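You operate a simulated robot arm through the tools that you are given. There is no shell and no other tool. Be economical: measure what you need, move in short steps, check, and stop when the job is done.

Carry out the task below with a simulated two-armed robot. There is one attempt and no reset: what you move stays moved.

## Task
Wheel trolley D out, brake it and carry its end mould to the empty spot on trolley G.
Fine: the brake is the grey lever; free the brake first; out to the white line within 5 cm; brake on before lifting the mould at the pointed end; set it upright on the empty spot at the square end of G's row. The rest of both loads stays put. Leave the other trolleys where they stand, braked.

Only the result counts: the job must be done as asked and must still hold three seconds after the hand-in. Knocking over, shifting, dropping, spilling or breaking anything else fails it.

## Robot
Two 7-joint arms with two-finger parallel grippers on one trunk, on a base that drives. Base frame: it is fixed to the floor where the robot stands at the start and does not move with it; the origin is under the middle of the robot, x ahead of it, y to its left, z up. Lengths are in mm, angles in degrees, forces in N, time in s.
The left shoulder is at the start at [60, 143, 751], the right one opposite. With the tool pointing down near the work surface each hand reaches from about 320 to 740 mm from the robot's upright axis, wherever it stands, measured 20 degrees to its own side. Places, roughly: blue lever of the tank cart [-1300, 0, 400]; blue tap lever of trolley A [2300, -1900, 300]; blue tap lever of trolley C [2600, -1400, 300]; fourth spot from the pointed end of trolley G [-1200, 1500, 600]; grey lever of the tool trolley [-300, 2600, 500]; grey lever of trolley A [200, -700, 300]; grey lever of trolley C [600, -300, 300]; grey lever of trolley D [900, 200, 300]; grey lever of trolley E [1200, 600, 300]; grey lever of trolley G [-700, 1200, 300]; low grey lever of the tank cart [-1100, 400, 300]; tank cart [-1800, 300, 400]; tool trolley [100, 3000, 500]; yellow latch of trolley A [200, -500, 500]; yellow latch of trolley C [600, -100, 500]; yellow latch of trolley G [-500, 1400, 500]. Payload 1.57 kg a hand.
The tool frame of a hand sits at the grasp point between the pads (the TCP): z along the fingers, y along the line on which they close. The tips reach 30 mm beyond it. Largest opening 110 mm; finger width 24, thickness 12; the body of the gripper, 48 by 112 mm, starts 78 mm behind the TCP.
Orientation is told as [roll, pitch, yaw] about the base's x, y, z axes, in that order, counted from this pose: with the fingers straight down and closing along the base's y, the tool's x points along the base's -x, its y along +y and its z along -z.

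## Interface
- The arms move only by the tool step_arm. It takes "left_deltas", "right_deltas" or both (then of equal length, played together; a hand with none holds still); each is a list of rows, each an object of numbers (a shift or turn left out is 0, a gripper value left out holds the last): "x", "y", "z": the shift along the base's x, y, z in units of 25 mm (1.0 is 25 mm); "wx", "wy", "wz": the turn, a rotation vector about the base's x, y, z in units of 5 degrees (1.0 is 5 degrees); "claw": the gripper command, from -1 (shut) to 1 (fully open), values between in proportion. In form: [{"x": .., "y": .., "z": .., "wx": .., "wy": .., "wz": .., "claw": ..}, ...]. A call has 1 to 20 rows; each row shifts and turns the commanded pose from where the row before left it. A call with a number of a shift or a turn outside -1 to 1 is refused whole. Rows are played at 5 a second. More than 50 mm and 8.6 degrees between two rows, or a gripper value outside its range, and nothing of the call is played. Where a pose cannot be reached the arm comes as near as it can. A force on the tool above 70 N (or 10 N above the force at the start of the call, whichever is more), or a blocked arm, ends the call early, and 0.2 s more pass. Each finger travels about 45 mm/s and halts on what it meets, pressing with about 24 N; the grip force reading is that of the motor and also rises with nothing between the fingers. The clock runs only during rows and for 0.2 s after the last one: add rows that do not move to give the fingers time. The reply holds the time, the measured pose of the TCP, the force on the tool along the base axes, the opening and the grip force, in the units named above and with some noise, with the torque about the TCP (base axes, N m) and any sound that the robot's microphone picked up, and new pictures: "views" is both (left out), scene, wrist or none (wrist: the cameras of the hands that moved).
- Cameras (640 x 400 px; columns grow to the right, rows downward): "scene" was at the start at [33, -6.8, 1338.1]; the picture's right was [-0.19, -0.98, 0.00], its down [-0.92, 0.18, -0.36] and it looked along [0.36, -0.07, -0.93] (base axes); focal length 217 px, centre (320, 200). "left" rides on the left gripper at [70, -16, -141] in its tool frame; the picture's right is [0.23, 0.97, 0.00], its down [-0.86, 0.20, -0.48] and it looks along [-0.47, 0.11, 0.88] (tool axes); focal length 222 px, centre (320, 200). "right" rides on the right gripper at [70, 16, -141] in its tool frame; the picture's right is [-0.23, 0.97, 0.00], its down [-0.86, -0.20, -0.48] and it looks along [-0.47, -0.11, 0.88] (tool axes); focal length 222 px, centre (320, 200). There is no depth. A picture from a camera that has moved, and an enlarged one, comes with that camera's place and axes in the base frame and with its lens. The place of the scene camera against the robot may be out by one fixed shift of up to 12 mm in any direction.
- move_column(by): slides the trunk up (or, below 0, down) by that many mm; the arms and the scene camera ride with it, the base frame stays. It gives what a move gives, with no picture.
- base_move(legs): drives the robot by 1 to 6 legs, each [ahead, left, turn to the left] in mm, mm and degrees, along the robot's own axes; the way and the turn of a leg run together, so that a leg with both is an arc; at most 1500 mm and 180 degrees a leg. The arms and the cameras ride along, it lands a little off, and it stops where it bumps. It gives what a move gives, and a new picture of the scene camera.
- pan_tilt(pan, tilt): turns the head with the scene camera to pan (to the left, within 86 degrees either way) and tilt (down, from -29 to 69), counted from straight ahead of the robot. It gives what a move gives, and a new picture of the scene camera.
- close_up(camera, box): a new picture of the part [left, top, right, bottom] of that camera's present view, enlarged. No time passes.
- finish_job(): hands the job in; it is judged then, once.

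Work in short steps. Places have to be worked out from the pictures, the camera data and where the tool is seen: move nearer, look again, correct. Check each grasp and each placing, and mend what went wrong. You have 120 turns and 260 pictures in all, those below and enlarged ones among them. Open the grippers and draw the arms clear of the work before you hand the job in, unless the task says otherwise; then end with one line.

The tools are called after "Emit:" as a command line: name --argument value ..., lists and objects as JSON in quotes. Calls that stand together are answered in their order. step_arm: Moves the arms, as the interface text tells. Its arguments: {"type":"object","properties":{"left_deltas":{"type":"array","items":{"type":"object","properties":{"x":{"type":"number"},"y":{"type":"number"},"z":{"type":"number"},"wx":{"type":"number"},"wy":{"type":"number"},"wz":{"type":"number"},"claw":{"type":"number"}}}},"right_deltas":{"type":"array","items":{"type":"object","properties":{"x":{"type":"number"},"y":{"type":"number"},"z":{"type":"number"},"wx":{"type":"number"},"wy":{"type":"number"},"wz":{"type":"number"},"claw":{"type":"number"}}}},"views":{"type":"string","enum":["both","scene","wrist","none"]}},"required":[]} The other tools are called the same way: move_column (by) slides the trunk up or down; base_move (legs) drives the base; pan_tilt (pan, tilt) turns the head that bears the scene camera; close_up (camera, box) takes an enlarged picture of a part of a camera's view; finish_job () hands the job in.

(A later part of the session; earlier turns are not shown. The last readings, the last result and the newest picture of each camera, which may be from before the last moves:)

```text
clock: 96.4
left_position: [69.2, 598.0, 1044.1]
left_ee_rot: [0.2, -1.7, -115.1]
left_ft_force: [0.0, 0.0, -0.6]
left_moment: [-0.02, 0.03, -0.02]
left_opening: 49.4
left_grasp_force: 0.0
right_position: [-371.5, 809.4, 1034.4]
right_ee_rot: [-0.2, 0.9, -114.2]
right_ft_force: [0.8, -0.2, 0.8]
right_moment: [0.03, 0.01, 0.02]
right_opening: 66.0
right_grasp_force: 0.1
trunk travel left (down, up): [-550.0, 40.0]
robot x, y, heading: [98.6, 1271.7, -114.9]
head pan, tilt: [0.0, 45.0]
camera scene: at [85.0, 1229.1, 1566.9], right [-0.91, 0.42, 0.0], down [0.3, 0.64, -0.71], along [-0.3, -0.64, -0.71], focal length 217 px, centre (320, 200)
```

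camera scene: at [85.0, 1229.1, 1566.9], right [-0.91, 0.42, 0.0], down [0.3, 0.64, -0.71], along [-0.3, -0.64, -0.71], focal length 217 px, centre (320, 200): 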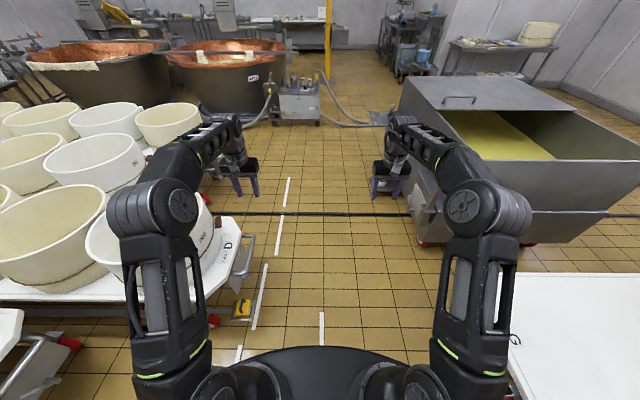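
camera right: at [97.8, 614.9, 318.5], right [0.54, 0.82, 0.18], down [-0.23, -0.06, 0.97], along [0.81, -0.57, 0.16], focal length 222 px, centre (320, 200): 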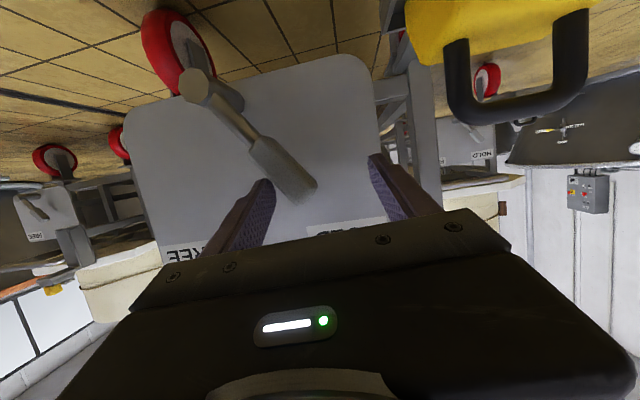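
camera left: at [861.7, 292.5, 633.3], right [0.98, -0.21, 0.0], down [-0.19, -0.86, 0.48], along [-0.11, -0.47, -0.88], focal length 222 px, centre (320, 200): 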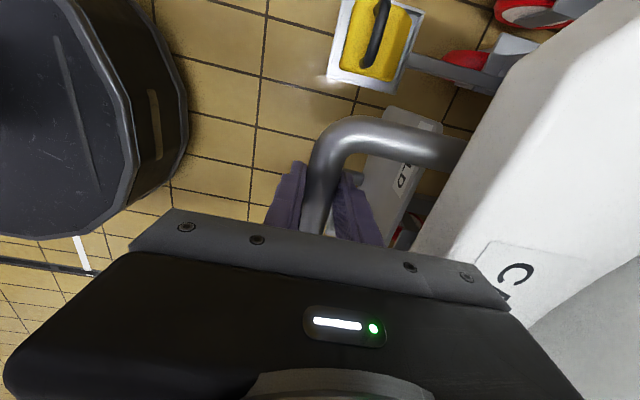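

Facing across D with the path clear. I strafe left 600 toward the mould.

Emit:
base_move --legs '[[0, 600, -0.4]]'

Emit:
pan_tilt --pan 0 --tilt 60

```text
clock: 99.8
left_position: [619.6, 340.7, 1043.9]
left_ee_rot: [0.2, -1.7, -115.0]
left_ft_force: [0.1, 0.1, 0.3]
left_moment: [0.04, 0.05, 0.0]
left_opening: 49.4
left_grasp_force: 0.1
right_position: [179.7, 553.1, 1035.1]
right_ee_rot: [-0.3, 0.8, -114.3]
right_ft_force: [0.5, -0.1, 0.5]
right_moment: [0.0, 0.03, 0.0]
right_opening: 66.0
right_grasp_force: 0.1
trunk travel left (down, up): [-550.0, 40.0]
robot x, y, heading: [646.2, 1013.4, -115.0]
head pan, tilt: [0.0, 45.0]
camera scene: at [636.9, 971.3, 1566.9], right [-0.91, 0.42, 0.0], down [0.3, 0.64, -0.71], along [-0.3, -0.64, -0.71], focal length 217 px, centre (320, 200)
```

scene: 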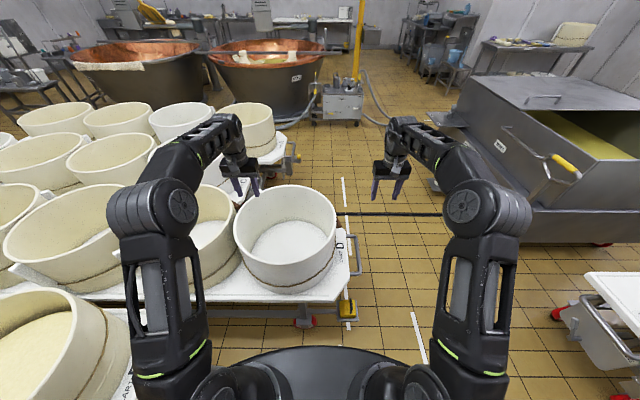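

```text
clock: 100.6
left_position: [619.5, 340.5, 1043.9]
left_ee_rot: [0.3, -1.6, -115.0]
left_ft_force: [-0.2, 0.4, 0.0]
left_moment: [0.01, -0.03, 0.02]
left_opening: 49.7
left_grasp_force: 0.2
right_position: [180.4, 552.6, 1034.9]
right_ee_rot: [-0.3, 0.7, -114.3]
right_ft_force: [0.5, -0.1, 1.2]
right_moment: [0.01, 0.0, 0.03]
right_opening: 66.0
right_grasp_force: 0.1
trunk travel left (down, up): [-550.0, 40.0]
robot x, y, heading: [649.8, 1014.0, -115.0]
head pan, tilt: [0.0, 60.0]
camera scene: at [642.5, 984.8, 1547.5], right [-0.91, 0.42, 0.0], down [0.37, 0.78, -0.5], along [-0.21, -0.45, -0.87], focal length 217 px, centre (320, 200)
```

scene: 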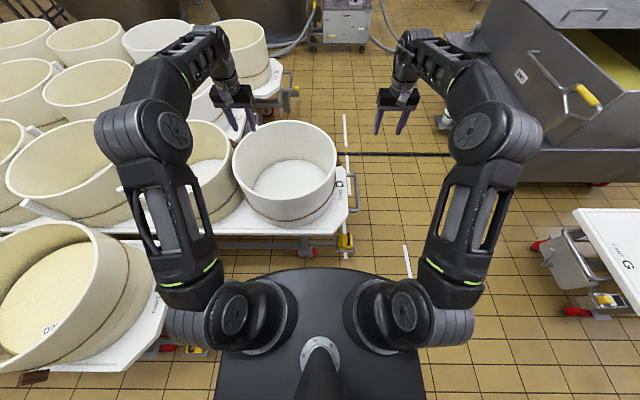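

The mould is now close ahead-left. Zooming for its exact place.

Emit:
close_up --camera "scene" --box '[180, 90, 380, 215]'

Emit:
close_up --camera "scene" --box '[100, 250, 340, 400]'

```text
3.20 times, centred on (280, 152) of scene
camera zoom: at [642.5, 984.8, 1547.5], right [-0.91, 0.42, 0.0], down [0.37, 0.78, -0.5], along [-0.21, -0.45, -0.87], focal length 696 px, centre (448, 352)
```

zoom: 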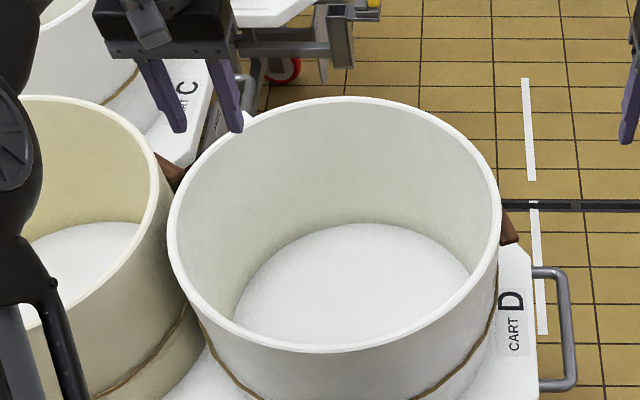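

```text
2.67 times, centred on (220, 325) of scene
camera zoom: at [642.5, 984.8, 1547.5], right [-0.91, 0.42, 0.0], down [0.37, 0.78, -0.5], along [-0.21, -0.45, -0.87], focal length 580 px, centre (587, -133)
```

zoom: 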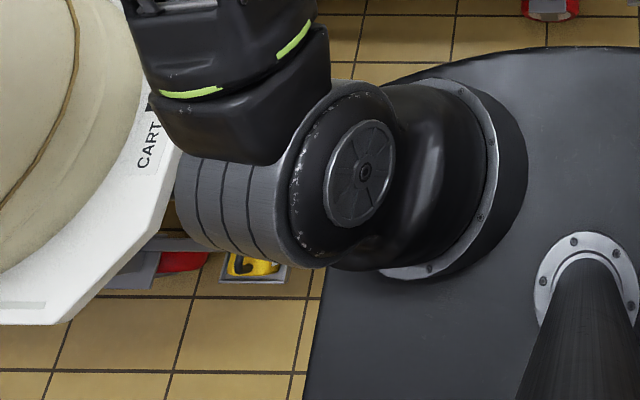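

Triangulation gives rim height ≈825, diameter ≈450, centre ≈ (514,338). I shift the base so that it is centred 620 mm ahead.

Emit:
base_move --legs '[[49, 169, -0.3]]'

Emit:
move_column --by -120

Emit:
step_arm --left_deltas '[{}]' --right_deltas '[{}]'

```text
clock: 102.1
left_position: [745.1, 225.3, 1043.1]
left_ee_rot: [0.0, -1.7, -115.4]
left_ft_force: [0.7, 0.1, -0.3]
left_moment: [0.03, 0.02, 0.01]
left_opening: 49.6
left_grasp_force: 0.1
right_position: [306.9, 440.6, 1034.4]
right_ee_rot: [-0.4, 0.8, -114.6]
right_ft_force: [0.6, -0.4, 0.8]
right_moment: [0.06, 0.02, -0.03]
right_opening: 66.2
right_grasp_force: 0.1
trunk travel left (down, up): [-550.0, 40.0]
robot x, y, heading: [780.4, 897.7, -115.3]
head pan, tilt: [0.0, 60.0]
camera scene: at [773.2, 868.4, 1547.4], right [-0.9, 0.43, 0.0], down [0.37, 0.78, -0.5], along [-0.22, -0.45, -0.87], focal length 217 px, centre (320, 200)
```

scene: 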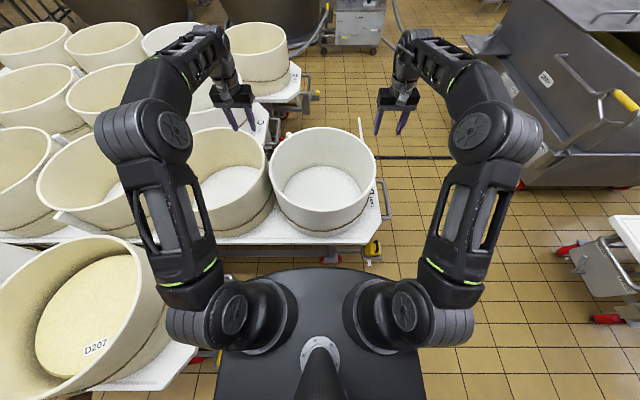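

```text
clock: 103.6
left_position: [746.0, 225.1, 923.5]
left_ee_rot: [0.3, -1.7, -115.3]
left_ft_force: [0.2, -0.5, -0.7]
left_moment: [0.0, -0.02, -0.01]
left_opening: 49.3
left_grasp_force: 0.0
right_position: [306.1, 439.9, 916.1]
right_ee_rot: [-0.3, 0.7, -114.8]
right_ft_force: [0.3, 0.0, -1.0]
right_moment: [0.0, -0.01, 0.01]
right_opening: 66.0
right_grasp_force: 0.0
trunk travel left (down, up): [-430.0, 160.0]
robot x, y, heading: [783.0, 898.3, -115.5]
head pan, tilt: [0.0, 60.0]
```

```text
clock: 104.0
left_position: [746.3, 223.7, 923.5]
left_ee_rot: [0.2, -1.8, -115.3]
left_ft_force: [-0.6, 0.3, 0.6]
left_moment: [-0.03, -0.02, 0.02]
left_opening: 49.8
left_grasp_force: 0.2
right_position: [305.8, 440.9, 915.0]
right_ee_rot: [-0.3, 0.8, -114.8]
right_ft_force: [0.6, -0.2, -0.1]
right_moment: [-0.01, 0.02, -0.01]
right_opening: 66.3
right_grasp_force: 0.0
trunk travel left (down, up): [-430.0, 160.0]
robot x, y, heading: [778.5, 898.4, -115.4]
head pan, tilt: [0.0, 60.0]
camera scene: at [772.2, 869.4, 1427.5], right [-0.9, 0.43, 0.0], down [0.37, 0.78, -0.5], along [-0.21, -0.45, -0.87], focal length 217 px, centre (320, 200)
camera right: at [352.3, 495.4, 1057.4], right [0.79, -0.61, -0.01], down [-0.54, -0.7, 0.47], along [-0.29, -0.37, -0.88], focal length 222 px, centre (320, 200)
camera left: at [762.0, 298.7, 1062.5], right [0.98, -0.21, 0.0], down [-0.18, -0.84, 0.5], along [-0.11, -0.49, -0.86], focal length 222 px, centre (320, 200)
```

scene: 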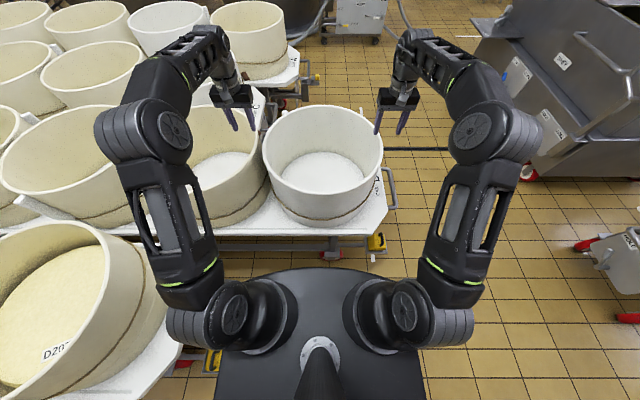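
right: 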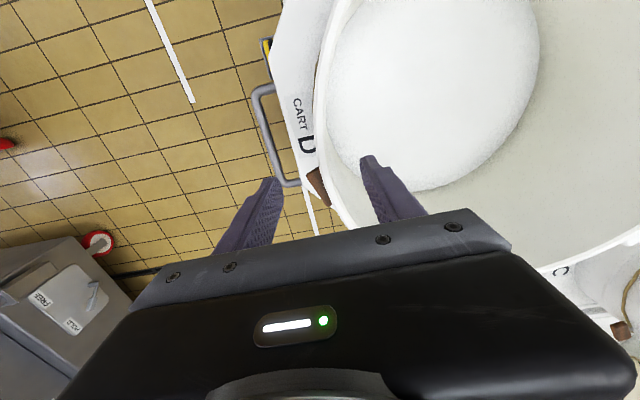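
left: 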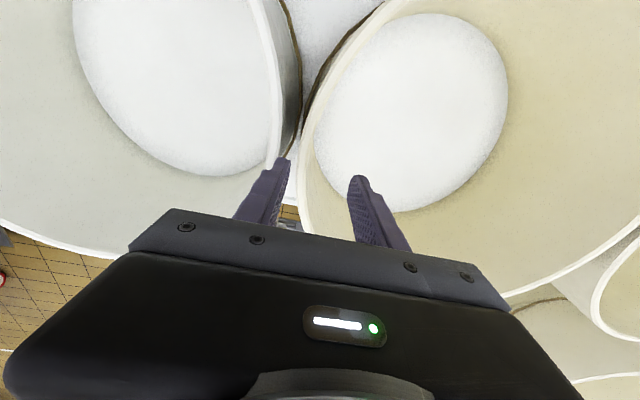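

The next mould nearly touches on the +s side, so I'll grip along a diameter rotated ~25° (left hand nearer me, right hand farther). First a precise measurement of the rim.

Emit:
close_up --camera "scene" --box '[240, 80, 400, 180]'

```text
4.00 times, centred on (320, 130) of scene
camera zoom: at [772.2, 869.4, 1427.5], right [-0.9, 0.43, 0.0], down [0.37, 0.78, -0.5], along [-0.21, -0.45, -0.87], focal length 870 px, centre (320, 480)
```

zoom: 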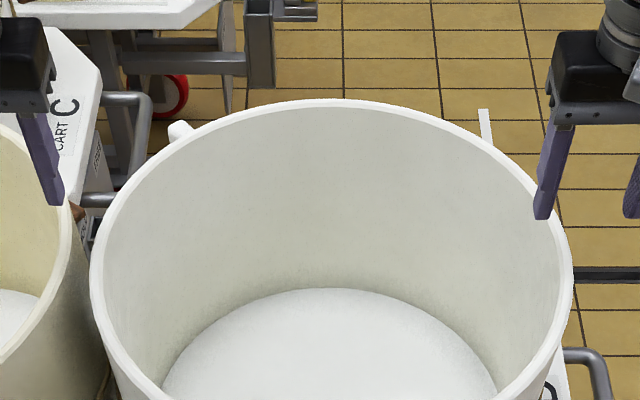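

Wrist and scene views agree: centre (512,344), outer radius ≈224, rim z≈830. I'll grip along base-x: left at (728,344), right at (296,344). I move 20 mm closer and set the hands above.

Emit:
base_move --legs '[[20, 0, 0]]'

Emit:
step_arm --left_deltas '[{"x": -0.06, "y": 0.9, "wz": 0.84, "claw": -0.1}, {"x": -0.06, "y": 0.9, "wz": 0.84}, {"x": -0.06, "y": 0.9, "wz": 0.84}, {"x": -0.06, "y": 0.9, "wz": 0.84}, {"x": -0.06, "y": 0.9, "wz": 0.84}, {"x": -0.06, "y": 0.9, "wz": 0.84}]' --right_deltas '[{"y": -0.53, "wz": 0.83, "claw": -0.1}, {"y": -0.53, "wz": 0.83}, {"y": -0.53, "wz": 0.83}, {"y": -0.53, "wz": 0.83}, {"y": -0.53, "wz": 0.83}, {"y": -0.53, "wz": 0.83}]' --views "wrist"

```text
clock: 104.8
left_position: [736.9, 205.2, 922.1]
left_ee_rot: [0.3, -1.5, -115.4]
left_ft_force: [-0.1, -0.4, 0.1]
left_moment: [0.03, -0.02, 0.01]
left_opening: 49.6
left_grasp_force: 0.0
right_position: [297.9, 420.7, 913.6]
right_ee_rot: [-0.2, 0.8, -114.7]
right_ft_force: [0.4, -0.5, -0.5]
right_moment: [0.06, 0.02, 0.02]
right_opening: 66.1
right_grasp_force: 0.0
trunk travel left (down, up): [-430.0, 160.0]
robot x, y, heading: [771.3, 881.6, -115.4]
head pan, tilt: [0.0, 60.0]
camera scene: at [762.8, 849.7, 1427.4], right [-0.9, 0.43, 0.0], down [0.37, 0.78, -0.5], along [-0.21, -0.45, -0.87], focal length 217 px, centre (320, 200)
```

scene: 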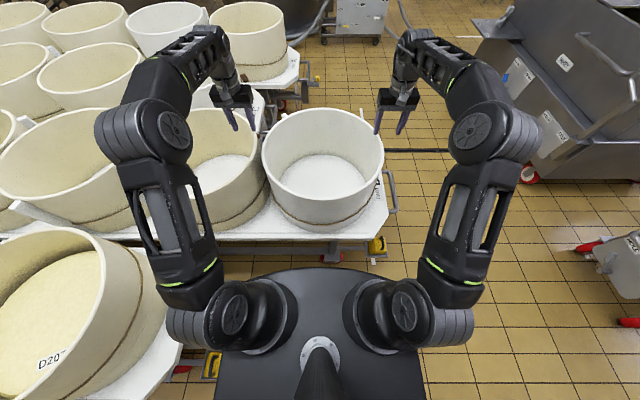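

```text
clock: 106.2
left_position: [727.8, 341.5, 922.7]
left_ee_rot: [0.2, -1.7, -90.1]
left_ft_force: [0.1, -0.4, 0.0]
left_moment: [-0.01, -0.01, -0.05]
left_opening: 49.4
left_grasp_force: 0.1
right_position: [368.0, 406.5, 853.9]
right_ee_rot: [-0.7, 0.4, -89.9]
right_ft_force: [0.1, -0.1, 0.0]
right_moment: [0.01, -0.05, -0.02]
right_opening: 49.5
right_grasp_force: 0.1
right hand out of reach, approached as far as the arm can: row 1, 2, 3, 4, 5, 6
trunk travel left (down, up): [-430.0, 160.0]
robot x, y, heading: [768.8, 884.6, -115.3]
head pan, tilt: [0.0, 60.0]
camera right: at [388.3, 475.6, 995.4], right [0.97, -0.23, -0.01], down [-0.19, -0.86, 0.47], along [-0.12, -0.46, -0.88], focal length 222 px, centre (320, 200)
camera left: at [711.2, 414.3, 1061.4], right [0.97, 0.23, 0.0], down [0.2, -0.84, 0.5], along [0.11, -0.49, -0.86], focal length 222 px, centre (320, 200)
```

right: 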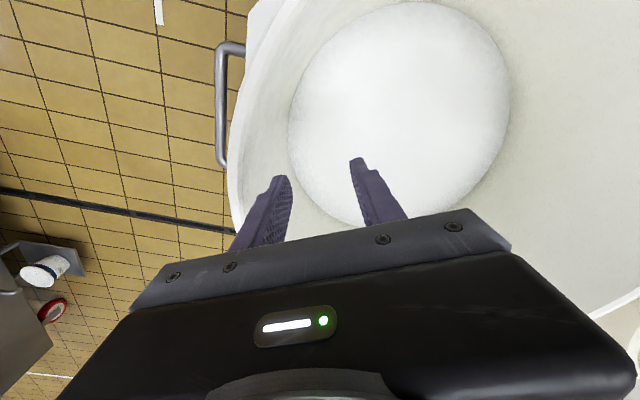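
left: 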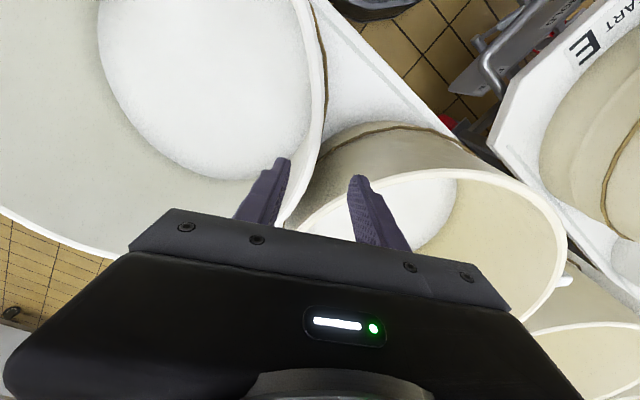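

The right hand ran out of reach because the trunk is low relative to the wrist. I raise the trunk 155 and retry.

Emit:
move_column --by 155

Emit:
step_arm --right_deltas '[{"x": -0.6, "y": -0.5, "z": -0.3}, {"x": -0.6, "y": -0.5, "z": -0.3}, {"x": -0.6, "y": -0.5, "z": -0.3}, {"x": -0.6, "y": -0.5, "z": -0.3}, {"x": -0.48, "y": -0.5, "z": -0.3}]' --left_deltas '[{"y": 0.1, "z": -1}, {"z": -1}, {"z": -1}, {"z": -1}, {"z": -1}]'

```text
clock: 108.0
left_position: [727.8, 338.4, 1077.8]
left_ee_rot: [0.1, -1.6, -90.1]
left_ft_force: [0.7, -0.1, 0.7]
left_moment: [0.01, 0.0, 0.0]
left_opening: 49.3
left_grasp_force: 0.0
right_position: [368.4, 407.7, 1009.4]
right_ee_rot: [-0.5, 0.4, -90.0]
right_ft_force: [-0.6, 0.7, -0.7]
right_moment: [-0.02, 0.02, 0.0]
right_opening: 49.7
right_grasp_force: 0.1
trunk travel left (down, up): [-585.0, 5.0]
robot x, y, heading: [772.3, 877.9, -115.6]
head pan, tilt: [0.0, 60.0]
```

```text
clock: 109.2
left_position: [728.0, 342.6, 951.7]
left_ee_rot: [0.3, -1.8, -90.2]
left_ft_force: [0.3, -0.7, 0.6]
left_moment: [0.0, -0.03, 0.01]
left_opening: 49.4
left_grasp_force: 0.0
right_position: [347.0, 386.6, 945.1]
right_ee_rot: [-0.6, 0.3, -90.3]
right_ft_force: [0.0, -0.3, -0.8]
right_moment: [0.02, 0.01, 0.01]
right_opening: 49.2
right_grasp_force: 0.1
right hand out of reach, approached as far as the arm can: row 1, 2, 3, 4, 5
trunk travel left (down, up): [-585.0, 5.0]
robot x, y, heading: [777.5, 881.5, -115.5]
head pan, tilt: [0.0, 60.0]
camera scene: at [763.2, 850.5, 1582.5], right [-0.9, 0.43, 0.0], down [0.37, 0.78, -0.5], along [-0.21, -0.45, -0.87], focal length 217 px, centre (320, 200)
camera right: at [367.2, 455.6, 1086.6], right [0.97, -0.23, -0.01], down [-0.2, -0.86, 0.48], along [-0.12, -0.46, -0.88], focal length 222 px, centre (320, 200)
camera left: at [712.1, 416.6, 1090.7], right [0.97, 0.22, 0.0], down [0.2, -0.84, 0.5], along [0.11, -0.49, -0.86], focal length 222 px, centre (320, 200)
```

scene: 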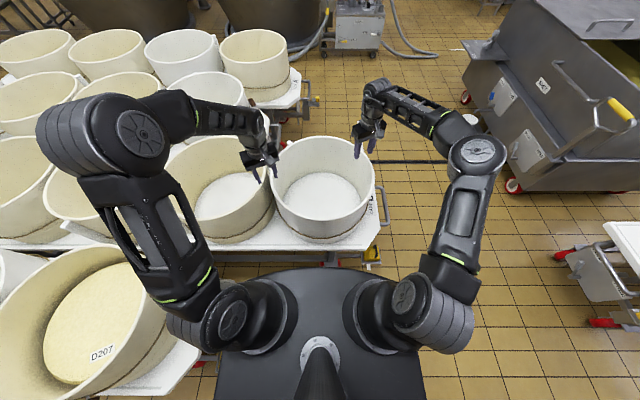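
right: 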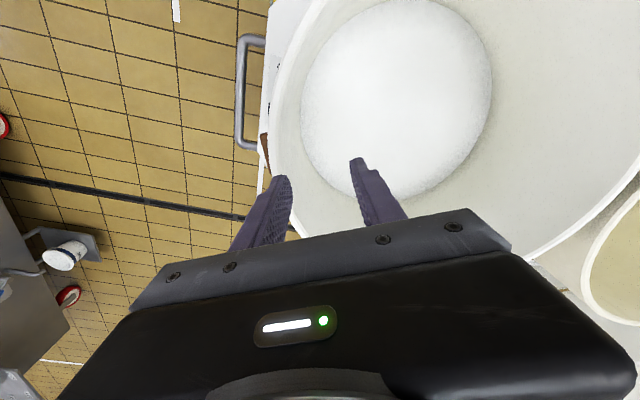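
left: 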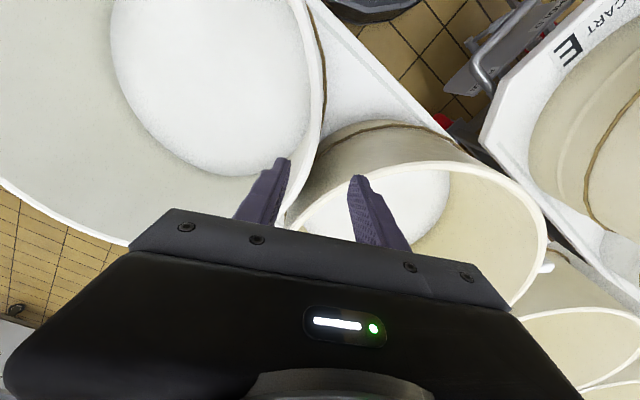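

The right wrist is limited at that yaw. I'll re-station the base to face −100°, so both hands sit nearly symmetric for the same grip diameter.

Emit:
base_move --legs '[[-10, -175, 0], [0, 0, 15.4]]'

```text
clock: 111.5
left_position: [717.3, 437.2, 952.8]
left_ee_rot: [0.2, -1.7, -74.9]
left_ft_force: [0.0, -0.6, 0.5]
left_moment: [0.02, -0.01, 0.02]
left_opening: 49.6
left_grasp_force: 0.0
right_position: [337.0, 377.7, 946.2]
right_ee_rot: [-0.6, 0.2, -74.9]
right_ft_force: [0.1, -0.1, -0.4]
right_moment: [-0.03, -0.02, 0.01]
right_opening: 49.6
right_grasp_force: 0.1
trunk travel left (down, up): [-585.0, 5.0]
robot x, y, heading: [617.8, 966.5, -100.2]
head pan, tilt: [0.0, 60.0]
camera scene: at [617.9, 933.2, 1582.5], right [-0.98, 0.18, 0.0], down [0.15, 0.85, -0.5], along [-0.09, -0.49, -0.87], focal length 217 px, centre (320, 200)
```

scene: 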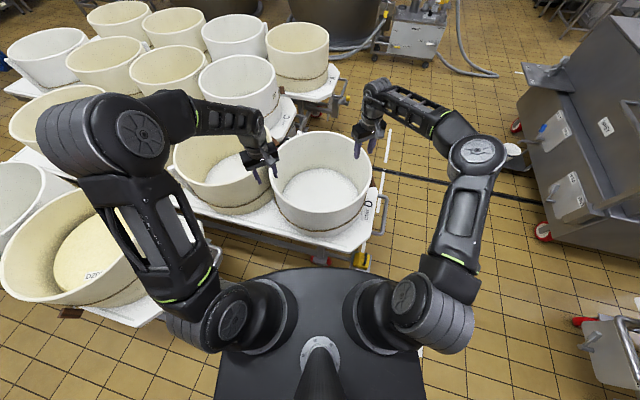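

Now I rotate both hands back to −90° and place them over the grip points.

Emit:
step_arm --left_deltas '[{"x": 0.11, "y": -0.93, "z": -0.4, "wz": -0.76}, {"x": 0.11, "y": -0.93, "z": -0.4, "wz": -0.76}, {"x": 0.11, "y": -0.93, "z": -0.4, "wz": -0.76}, {"x": 0.11, "y": -0.93, "z": -0.4, "wz": -0.76}]' --right_deltas '[{"x": -0.41, "y": -0.34, "z": -0.4, "wz": -0.76}, {"x": -0.41, "y": -0.34, "z": -0.4, "wz": -0.76}, {"x": -0.41, "y": -0.34, "z": -0.4, "wz": -0.76}, {"x": -0.41, "y": -0.34, "z": -0.4, "wz": -0.76}]' --views "wrist"

```text
clock: 112.5
left_position: [727.7, 341.7, 912.7]
left_ee_rot: [0.2, -1.7, -90.2]
left_ft_force: [-0.2, 0.4, 0.1]
left_moment: [0.0, -0.02, -0.01]
left_opening: 49.6
left_grasp_force: 0.0
right_position: [295.1, 344.1, 903.1]
right_ee_rot: [-0.6, 0.4, -90.2]
right_ft_force: [-1.5, 0.3, 1.6]
right_moment: [-0.02, 0.01, -0.03]
right_opening: 49.5
right_grasp_force: 0.1
trunk travel left (down, up): [-585.0, 5.0]
robot x, y, heading: [618.8, 966.1, -100.0]
head pan, tilt: [0.0, 60.0]
camera right: at [315.3, 412.7, 1045.4], right [0.97, -0.23, -0.01], down [-0.2, -0.86, 0.48], along [-0.12, -0.46, -0.88], focal length 222 px, centre (320, 200)
camera left: at [711.5, 416.3, 1051.1], right [0.97, 0.22, 0.0], down [0.2, -0.84, 0.5], along [0.11, -0.49, -0.86], focal length 222 px, centre (320, 200)
```

right: 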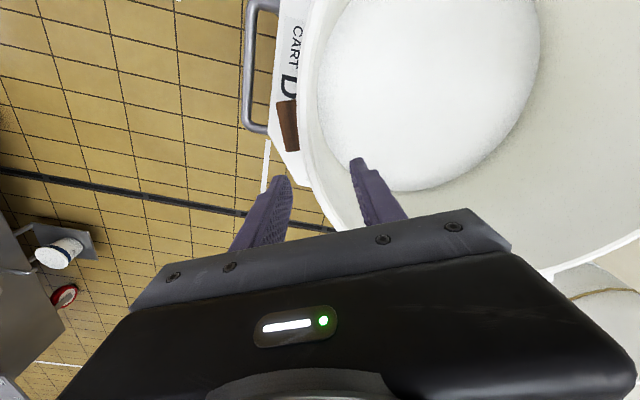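
left: 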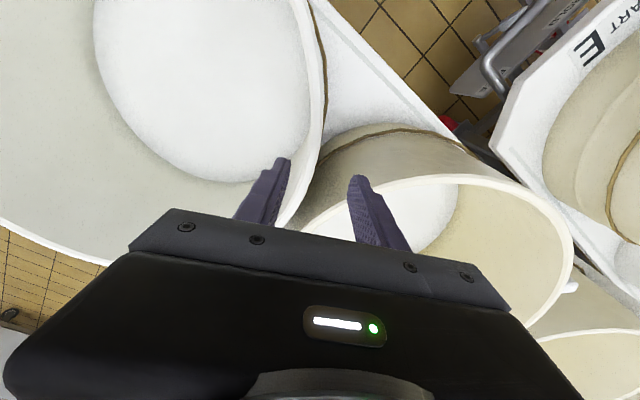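

Edges measured: rim mid-wall at about x=717 (left) and x=293 (right). I correct the left hand by −11 mm and lower both so tips enter about 25 mm past the rim.

Emit:
step_arm --left_deltas '[{"x": -0.44, "y": 0.1}, {"z": -0.8}, {"z": -0.8}, {"z": -0.8}, {"z": -0.7}]' --right_deltas '[{"x": -0.06}, {"z": -0.7}, {"z": -0.7}, {"z": -0.7}, {"z": -0.6}]' --views "wrist"

```text
clock: 113.7
left_position: [717.5, 344.3, 834.5]
left_ee_rot: [0.2, -1.7, -90.0]
left_ft_force: [-0.3, 0.4, -0.9]
left_moment: [0.01, -0.01, 0.01]
left_opening: 49.6
left_grasp_force: 0.1
right_position: [292.6, 343.4, 837.0]
right_ee_rot: [-0.7, 0.2, -90.1]
right_ft_force: [1.3, 0.0, -0.1]
right_moment: [0.01, 0.01, -0.02]
right_opening: 49.3
right_grasp_force: 0.0
trunk travel left (down, up): [-585.0, 5.0]
robot x, y, heading: [617.3, 963.5, -100.3]
head pan, tilt: [0.0, 60.0]
camera right: at [313.7, 412.9, 979.5], right [0.97, -0.23, -0.01], down [-0.2, -0.86, 0.48], along [-0.12, -0.46, -0.88], focal length 222 px, centre (320, 200)
camera left: at [700.4, 418.8, 972.9], right [0.97, 0.23, 0.0], down [0.2, -0.84, 0.5], along [0.11, -0.49, -0.86], focal length 222 px, centre (320, 200)
```

right: 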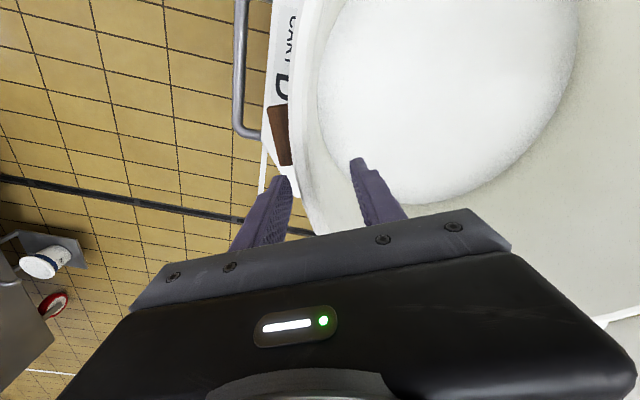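
left: 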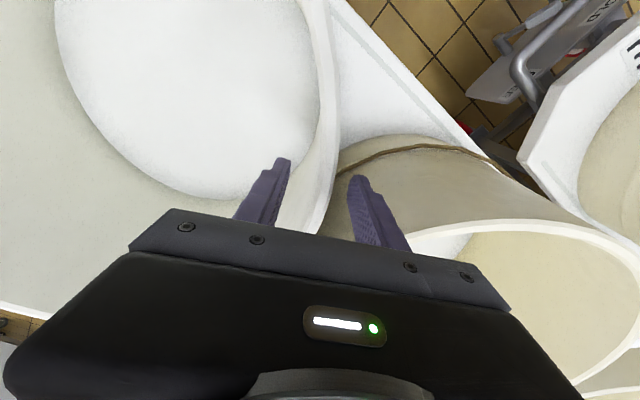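

Rim walls are between the pads on both sides. I lower 25 mm more and close both grippers.

Emit:
step_arm --left_deltas '[{"z": -0.5}, {"z": -0.5}, {"claw": -1}, {}, {}, {}]' --right_deltas '[{"z": -0.54}, {"z": -0.54}, {"claw": -1}, {}, {}, {}]' --views "both"

```text
clock: 115.1
left_position: [719.7, 346.5, 808.7]
left_ee_rot: [0.5, -1.7, -89.8]
left_ft_force: [25.9, 0.1, 0.2]
left_moment: [0.0, 0.87, 0.61]
left_opening: 13.6
left_grasp_force: 24.1
right_position: [290.6, 342.7, 811.7]
right_ee_rot: [-1.1, 0.1, -90.4]
right_ft_force: [-29.7, 1.4, 0.2]
right_moment: [-0.09, -1.12, -0.65]
right_opening: 19.2
right_grasp_force: 23.8
trunk travel left (down, up): [-585.0, 5.0]
robot x, y, heading: [617.2, 966.3, -100.2]
head pan, tilt: [0.0, 60.0]
camera scene: at [616.7, 933.5, 1582.5], right [-0.98, 0.18, 0.0], down [0.15, 0.85, -0.5], along [-0.09, -0.49, -0.87], focal length 217 px, centre (320, 200)
camera right: at [311.1, 412.8, 952.3], right [0.97, -0.23, -0.02], down [-0.2, -0.86, 0.48], along [-0.13, -0.46, -0.88], focal length 222 px, centre (320, 200)
camera left: at [702.6, 419.7, 947.6], right [0.97, 0.23, 0.0], down [0.2, -0.84, 0.5], along [0.12, -0.49, -0.86], focal length 222 px, centre (320, 200)
```

scene: 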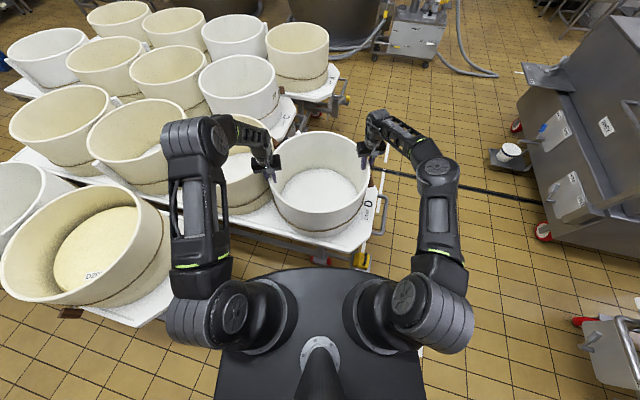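
right: 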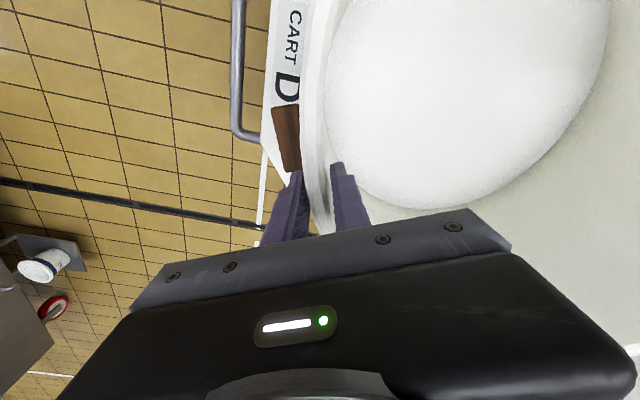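
left: 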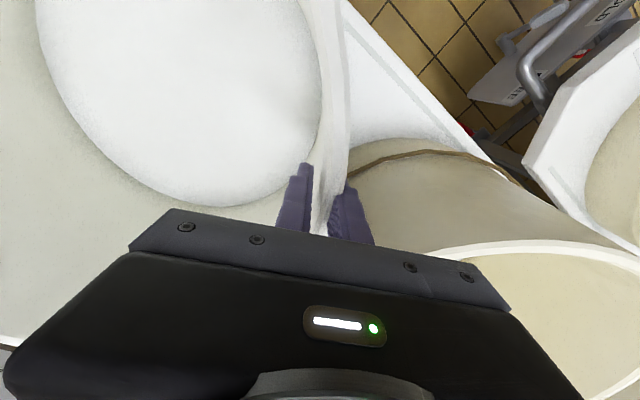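

Both grips hold the wall. I relieve the side strain slightly and lift 30 mm slowly, checking load.

Emit:
step_arm --left_deltas '[{"x": 0.1}, {"z": 0.3}, {"z": 0.3}, {"z": 0.3}, {"z": 0.3}, {}]' --right_deltas '[{"x": -0.08}, {"z": 0.3}, {"z": 0.3}, {"z": 0.3}, {"z": 0.3}, {}]' --views "both"

```text
clock: 116.5
left_position: [722.1, 345.3, 838.1]
left_ee_rot: [0.4, -1.6, -89.9]
left_ft_force: [24.4, 0.3, -8.3]
left_moment: [0.43, 0.66, 0.51]
left_opening: 13.5
left_grasp_force: 23.9
right_position: [291.7, 343.4, 839.4]
right_ee_rot: [-0.6, 0.3, -90.2]
right_ft_force: [-24.7, -0.7, -6.2]
right_moment: [-0.16, -1.14, -0.71]
right_opening: 18.8
right_grasp_force: 24.0
trunk travel left (down, up): [-585.0, 5.0]
robot x, y, heading: [616.5, 965.9, -100.3]
head pan, tilt: [0.0, 60.0]
camera scene: at [617.1, 931.6, 1582.4], right [-0.98, 0.18, 0.0], down [0.15, 0.85, -0.5], along [-0.09, -0.49, -0.87], focal length 217 px, centre (320, 200)
camera right: at [311.6, 412.0, 981.3], right [0.97, -0.23, -0.01], down [-0.2, -0.86, 0.48], along [-0.12, -0.46, -0.88], focal length 222 px, centre (320, 200)
camera left: at [704.5, 418.6, 977.4], right [0.97, 0.23, 0.0], down [0.2, -0.84, 0.5], along [0.12, -0.49, -0.86], focal length 222 px, centre (320, 200)
```

scene: 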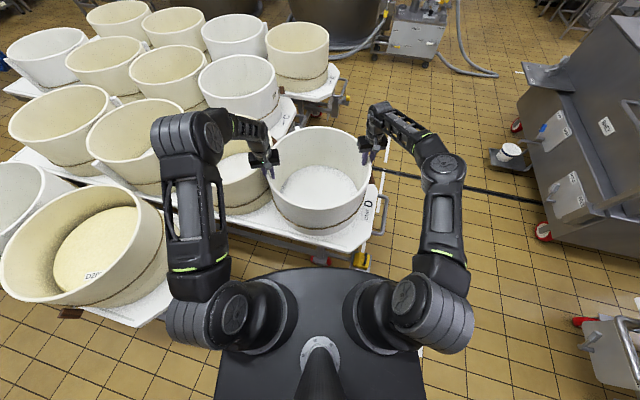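
right: 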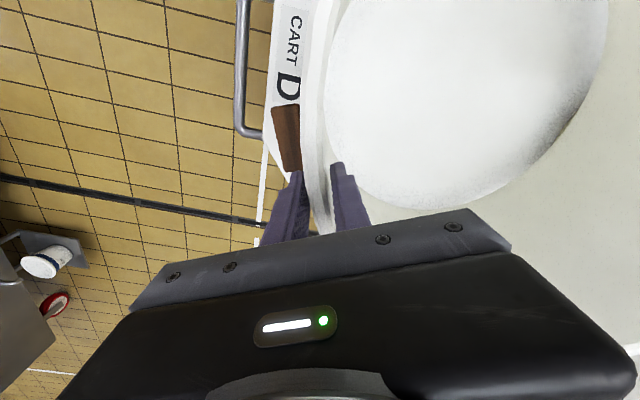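
left: 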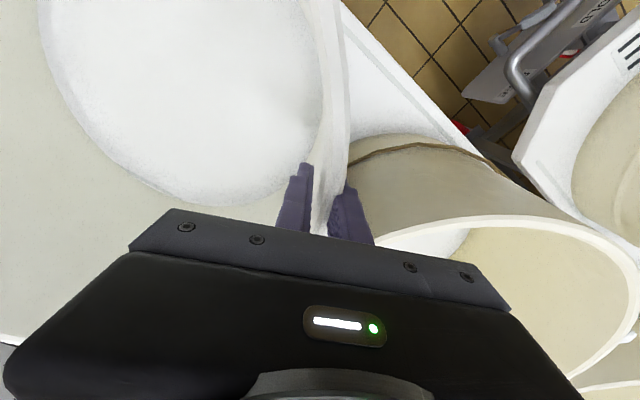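

Load is only ~15 N total, evenly held. I lift another 65 mm and back the base away from D.

Emit:
step_arm --left_deltas '[{"z": 0.65}, {"z": 0.65}, {"z": 0.65}, {"z": 0.65}]' --right_deltas '[{"z": 0.65}, {"z": 0.65}, {"z": 0.65}, {"z": 0.65}]' --views "none"

Emit:
base_move --legs '[[-300, 0, 0]]'

Emit:
pan_tilt --pan -75 --tilt 45

```text
clock: 117.5
left_position: [719.7, 346.0, 904.7]
left_ee_rot: [0.4, -1.6, -90.0]
left_ft_force: [23.7, -0.4, -9.6]
left_moment: [0.06, -0.09, 0.64]
left_opening: 13.4
left_grasp_force: 24.0
right_position: [290.1, 343.6, 904.5]
right_ee_rot: [-0.8, 0.3, -90.2]
right_ft_force: [-23.7, -0.6, -3.7]
right_moment: [0.17, -1.14, -0.63]
right_opening: 19.0
right_grasp_force: 23.5
trunk travel left (down, up): [-585.0, 5.0]
robot x, y, heading: [615.3, 965.1, -99.9]
head pan, tilt: [0.0, 60.0]
```

```text
clock: 119.6
left_position: [774.5, 640.7, 906.1]
left_ee_rot: [0.4, -1.7, -89.9]
left_ft_force: [23.9, 1.7, -9.2]
left_moment: [0.31, 0.09, 0.6]
left_opening: 13.3
left_grasp_force: 24.2
right_position: [343.1, 638.5, 905.4]
right_ee_rot: [-0.7, 0.2, -90.2]
right_ft_force: [-24.4, 0.3, -4.6]
right_moment: [-0.12, -1.12, -0.67]
right_opening: 19.6
right_grasp_force: 24.3
trunk travel left (down, up): [-585.0, 5.0]
robot x, y, heading: [667.6, 1263.2, -100.2]
head pan, tilt: [0.0, 60.0]
camera scene: at [670.1, 1228.1, 1582.4], right [-0.98, 0.18, 0.0], down [0.15, 0.85, -0.5], along [-0.09, -0.49, -0.87], focal length 217 px, centre (320, 200)
```

scene: 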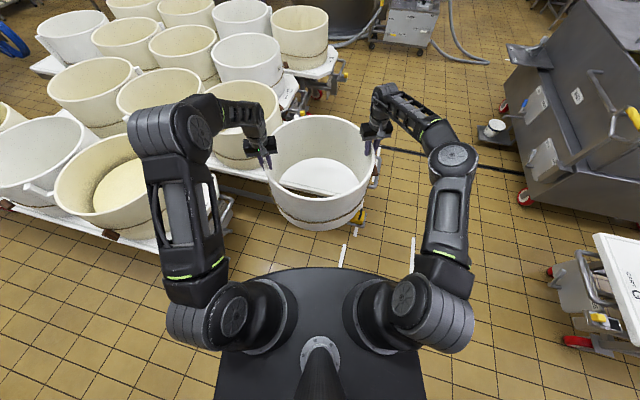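

```text
clock: 121.0
left_position: [774.9, 640.2, 903.9]
left_ee_rot: [0.4, -1.7, -89.9]
left_ft_force: [0.7, 1.4, -8.0]
left_moment: [0.51, 0.21, 0.56]
left_opening: 13.4
left_grasp_force: 23.6
right_position: [343.2, 636.8, 904.8]
right_ee_rot: [-0.8, 0.2, -90.1]
right_ft_force: [-0.3, 0.0, -4.6]
right_moment: [-0.29, -1.2, -0.69]
right_opening: 19.1
right_grasp_force: 24.6
trunk travel left (down, up): [-585.0, 5.0]
robot x, y, heading: [671.5, 1260.1, -100.2]
head pan, tilt: [-75.0, 45.0]
camera scene: at [600.6, 1285.4, 1601.9], right [-0.09, 1.0, 0.0], down [0.7, 0.06, -0.71], along [-0.7, -0.06, -0.71], focal length 217 px, centre (320, 200)
```

scene: 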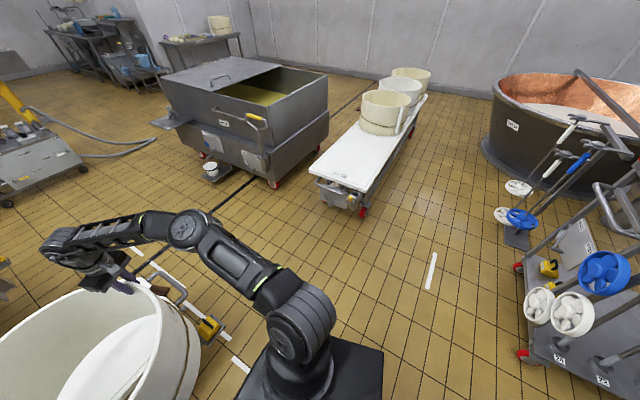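

The mould hangs level. G is in clear view, with free floor on its right (vat) side. I zoom to survey G.

Emit:
close_up --camera "scene" --box '[290, 50, 450, 150]'

Emit:
close_up --camera "scene" --box '[290, 120, 450, 220]'

```text
4.00 times, centred on (370, 100) of scene
camera zoom: at [600.6, 1285.4, 1601.9], right [-0.09, 1.0, 0.0], down [0.7, 0.06, -0.71], along [-0.7, -0.06, -0.71], focal length 870 px, centre (120, 600)
```

zoom: 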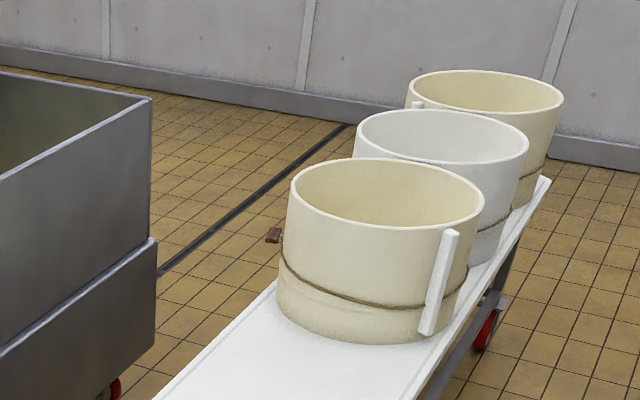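

```text
4.00 times, centred on (370, 170) of scene
camera zoom: at [600.6, 1285.4, 1601.9], right [-0.09, 1.0, 0.0], down [0.7, 0.06, -0.71], along [-0.7, -0.06, -0.71], focal length 870 px, centre (120, 320)
```

zoom: 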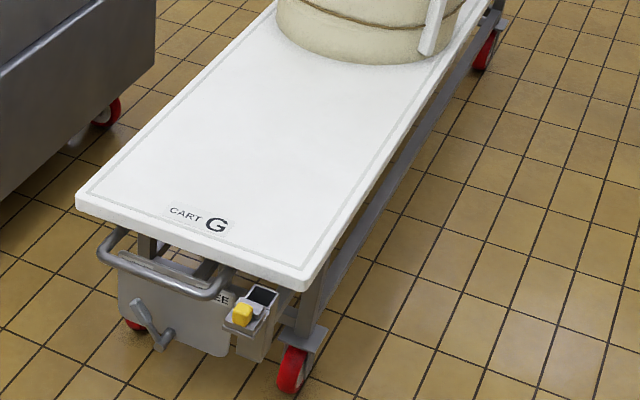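

The same heading works at G: the grip axis is ~27° off G's row line, leaving finger room. I back off and translate halfway toward G, keeping heading.

Emit:
base_move --legs '[[-80, 0, 0], [-288, -907, 0]]'

Emit:
pan_tilt --pan -50 --tilt 50

```text
clock: 126.7
left_position: [-60.8, 1163.6, 903.4]
left_ee_rot: [0.4, -1.7, -89.5]
left_ft_force: [2.3, -0.2, -9.7]
left_moment: [0.42, 0.09, 0.6]
left_opening: 13.4
left_grasp_force: 24.1
right_position: [-491.6, 1159.2, 903.9]
right_ee_rot: [-0.7, 0.3, -89.9]
right_ft_force: [-1.7, 0.3, -4.4]
right_moment: [-0.19, -1.22, -0.63]
right_opening: 19.3
right_grasp_force: 23.8
trunk travel left (down, up): [-585.0, 5.0]
robot x, y, heading: [-171.9, 1785.9, -99.7]
head pan, tilt: [-75.0, 45.0]
camera scene: at [-237.4, 1808.0, 1601.9], right [-0.09, 1.0, 0.0], down [0.7, 0.06, -0.71], along [-0.7, -0.06, -0.71], focal length 217 px, centre (320, 200)
```

scene: 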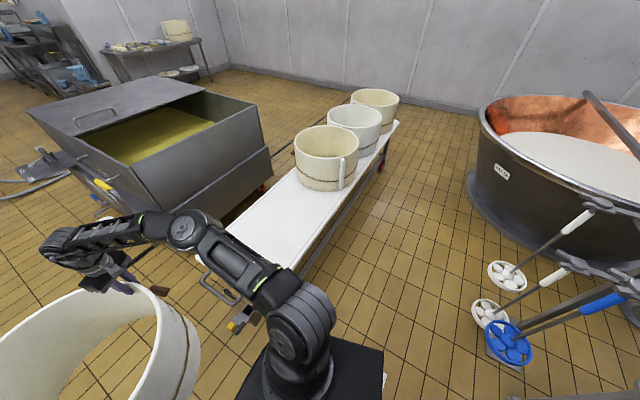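

```text
clock: 127.6
left_position: [-59.8, 1164.0, 904.9]
left_ee_rot: [0.4, -1.5, -89.6]
left_ft_force: [-0.1, 0.1, -9.2]
left_moment: [0.25, 0.22, 0.61]
left_opening: 13.6
left_grasp_force: 23.7
right_position: [-490.6, 1158.5, 903.8]
right_ee_rot: [-0.7, 0.2, -89.8]
right_ft_force: [-0.1, -0.2, -5.4]
right_moment: [0.03, -1.33, -0.71]
right_opening: 19.3
right_grasp_force: 24.3
trunk travel left (down, up): [-585.0, 5.0]
robot x, y, heading: [-168.1, 1782.5, -99.9]
head pan, tilt: [-50.0, 50.0]
camera scene: at [-222.6, 1776.5, 1595.0], right [-0.5, 0.86, 0.0], down [0.66, 0.39, -0.64], along [-0.56, -0.32, -0.77], focal length 217 px, centre (320, 200)
```

scene: 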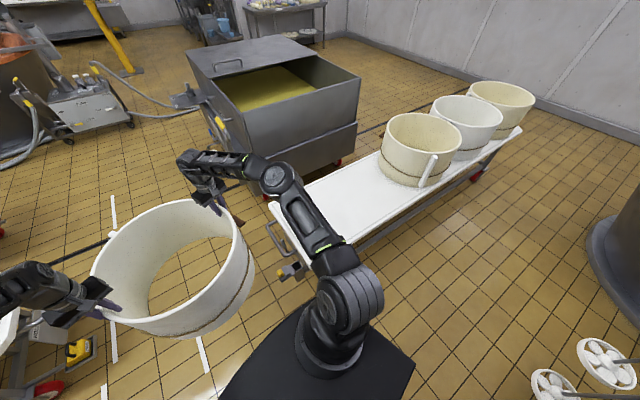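

The hoop is held level. I zoom to measure the moulds already on G.

Emit:
close_up --camera "scene" --box '[370, 70, 546, 180]'

Emit:
close_up --camera "scene" --box '[250, 140, 450, 265]'

```text
3.64 times, centred on (458, 125) of scene
camera zoom: at [-222.6, 1776.5, 1595.0], right [-0.5, 0.86, 0.0], down [0.66, 0.39, -0.64], along [-0.56, -0.32, -0.77], focal length 790 px, centre (-182, 473)
```

zoom: 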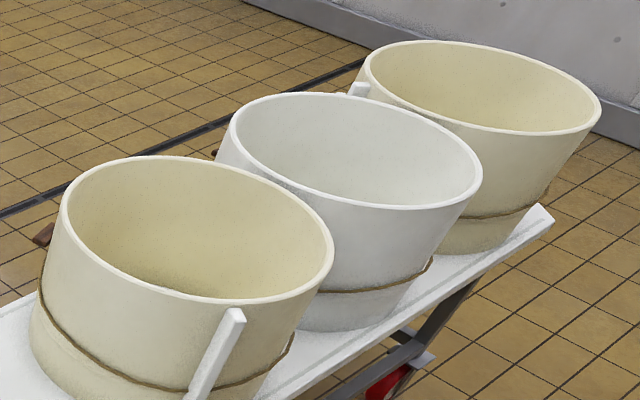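

```text
3.20 times, centred on (350, 202) of scene
camera zoom: at [-222.6, 1776.5, 1595.0], right [-0.5, 0.86, 0.0], down [0.66, 0.39, -0.64], along [-0.56, -0.32, -0.77], focal length 696 px, centre (224, 192)
```

zoom: 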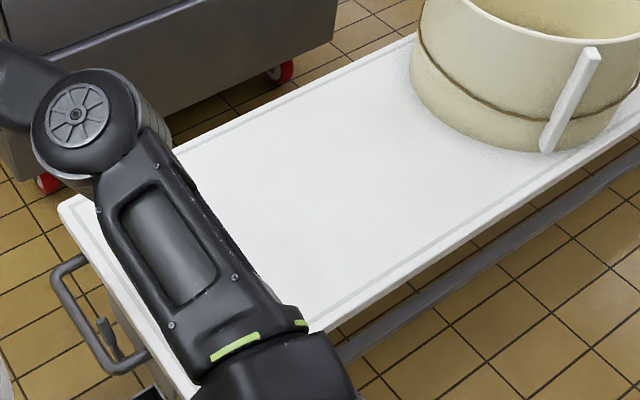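

Mould centres on G are at a 470 mm pitch; extrapolated fourth spot ≈ (−1169,1534). I translate most of the way, then recheck.

Emit:
base_move --legs '[[-214, -830, 0]]'

Emit:
pan_tilt --pan -10 --tilt 58

```text
clock: 132.2
left_position: [-847.1, 1517.6, 905.9]
left_ee_rot: [0.4, -1.6, -90.0]
left_ft_force: [-0.1, 0.8, -9.7]
left_moment: [0.32, 0.06, 0.66]
left_opening: 13.3
left_grasp_force: 24.4
right_position: [-1278.4, 1516.3, 905.3]
right_ee_rot: [-0.7, 0.4, -90.3]
right_ft_force: [-1.2, -0.3, -4.9]
right_moment: [-0.1, -1.22, -0.68]
right_opening: 19.2
right_grasp_force: 23.8
trunk travel left (down, up): [-585.0, 5.0]
robot x, y, heading: [-952.2, 2140.3, -100.3]
head pan, tilt: [-50.0, 50.0]
camera scene: at [-1005.7, 2131.1, 1595.0], right [-0.5, 0.87, 0.0], down [0.67, 0.38, -0.64], along [-0.56, -0.32, -0.77], focal length 217 px, centre (320, 200)
```

scene: 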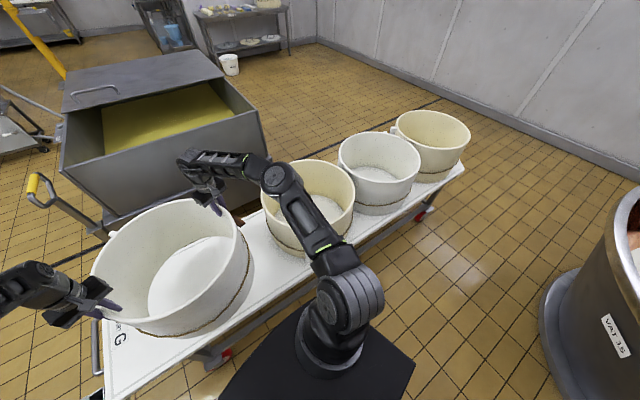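

```text
clock: 133.2
left_position: [-847.9, 1517.5, 904.0]
left_ee_rot: [0.3, -1.5, -90.0]
left_ft_force: [0.0, 0.1, -10.3]
left_moment: [0.34, 0.24, 0.58]
left_opening: 13.4
left_grasp_force: 24.3
right_position: [-1279.0, 1515.1, 905.0]
right_ee_rot: [-0.7, 0.2, -90.2]
right_ft_force: [-0.4, 0.4, -6.0]
right_moment: [-0.14, -1.27, -0.66]
right_opening: 18.9
right_grasp_force: 24.1
trunk travel left (down, up): [-585.0, 5.0]
robot x, y, heading: [-948.9, 2138.3, -100.5]
head pan, tilt: [-10.0, 58.0]
camera scene: at [-962.3, 2104.4, 1584.8], right [-0.94, 0.35, 0.0], down [0.29, 0.8, -0.53], along [-0.18, -0.5, -0.85], focal length 217 px, centre (320, 200)
```

scene: 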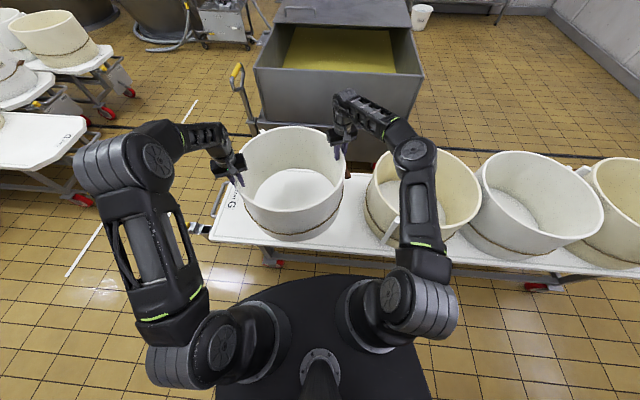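

The mould hovers over G's deck about 108 mm short. I zoom to refine the neighbours' positions.

Emit:
close_up --camera "scene" --box '[340, 130, 620, 305]'

Emit:
close_up --camera "scene" --box '[190, 110, 430, 260]'

```text
2.29 times, centred on (480, 218) of scene
camera zoom: at [-962.3, 2104.4, 1584.8], right [-0.94, 0.35, 0.0], down [0.29, 0.8, -0.53], along [-0.18, -0.5, -0.85], focal length 497 px, centre (-46, 160)
```

zoom: 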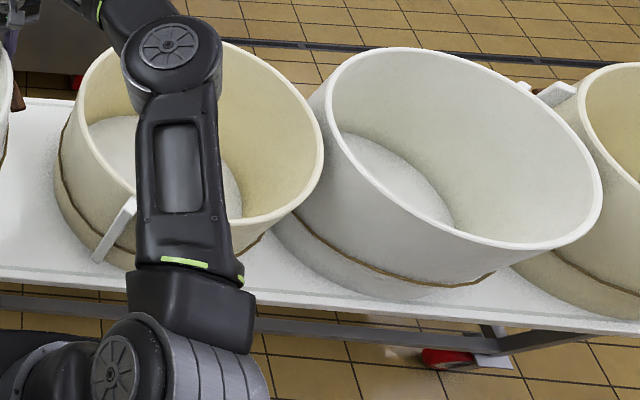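

```text
2.67 times, centred on (310, 185) of scene
camera zoom: at [-962.3, 2104.4, 1584.8], right [-0.94, 0.35, 0.0], down [0.29, 0.8, -0.53], along [-0.18, -0.5, -0.85], focal length 580 px, centre (347, 240)
```

zoom: 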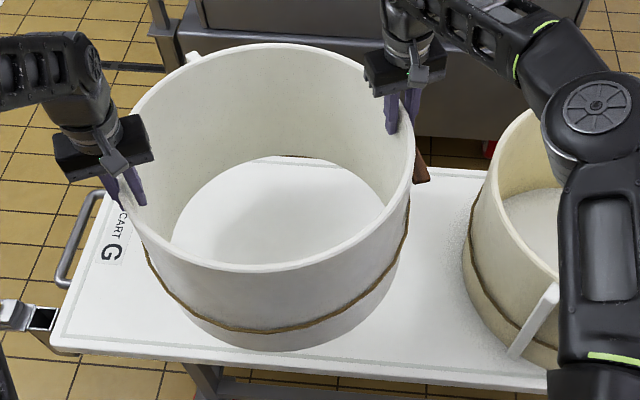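

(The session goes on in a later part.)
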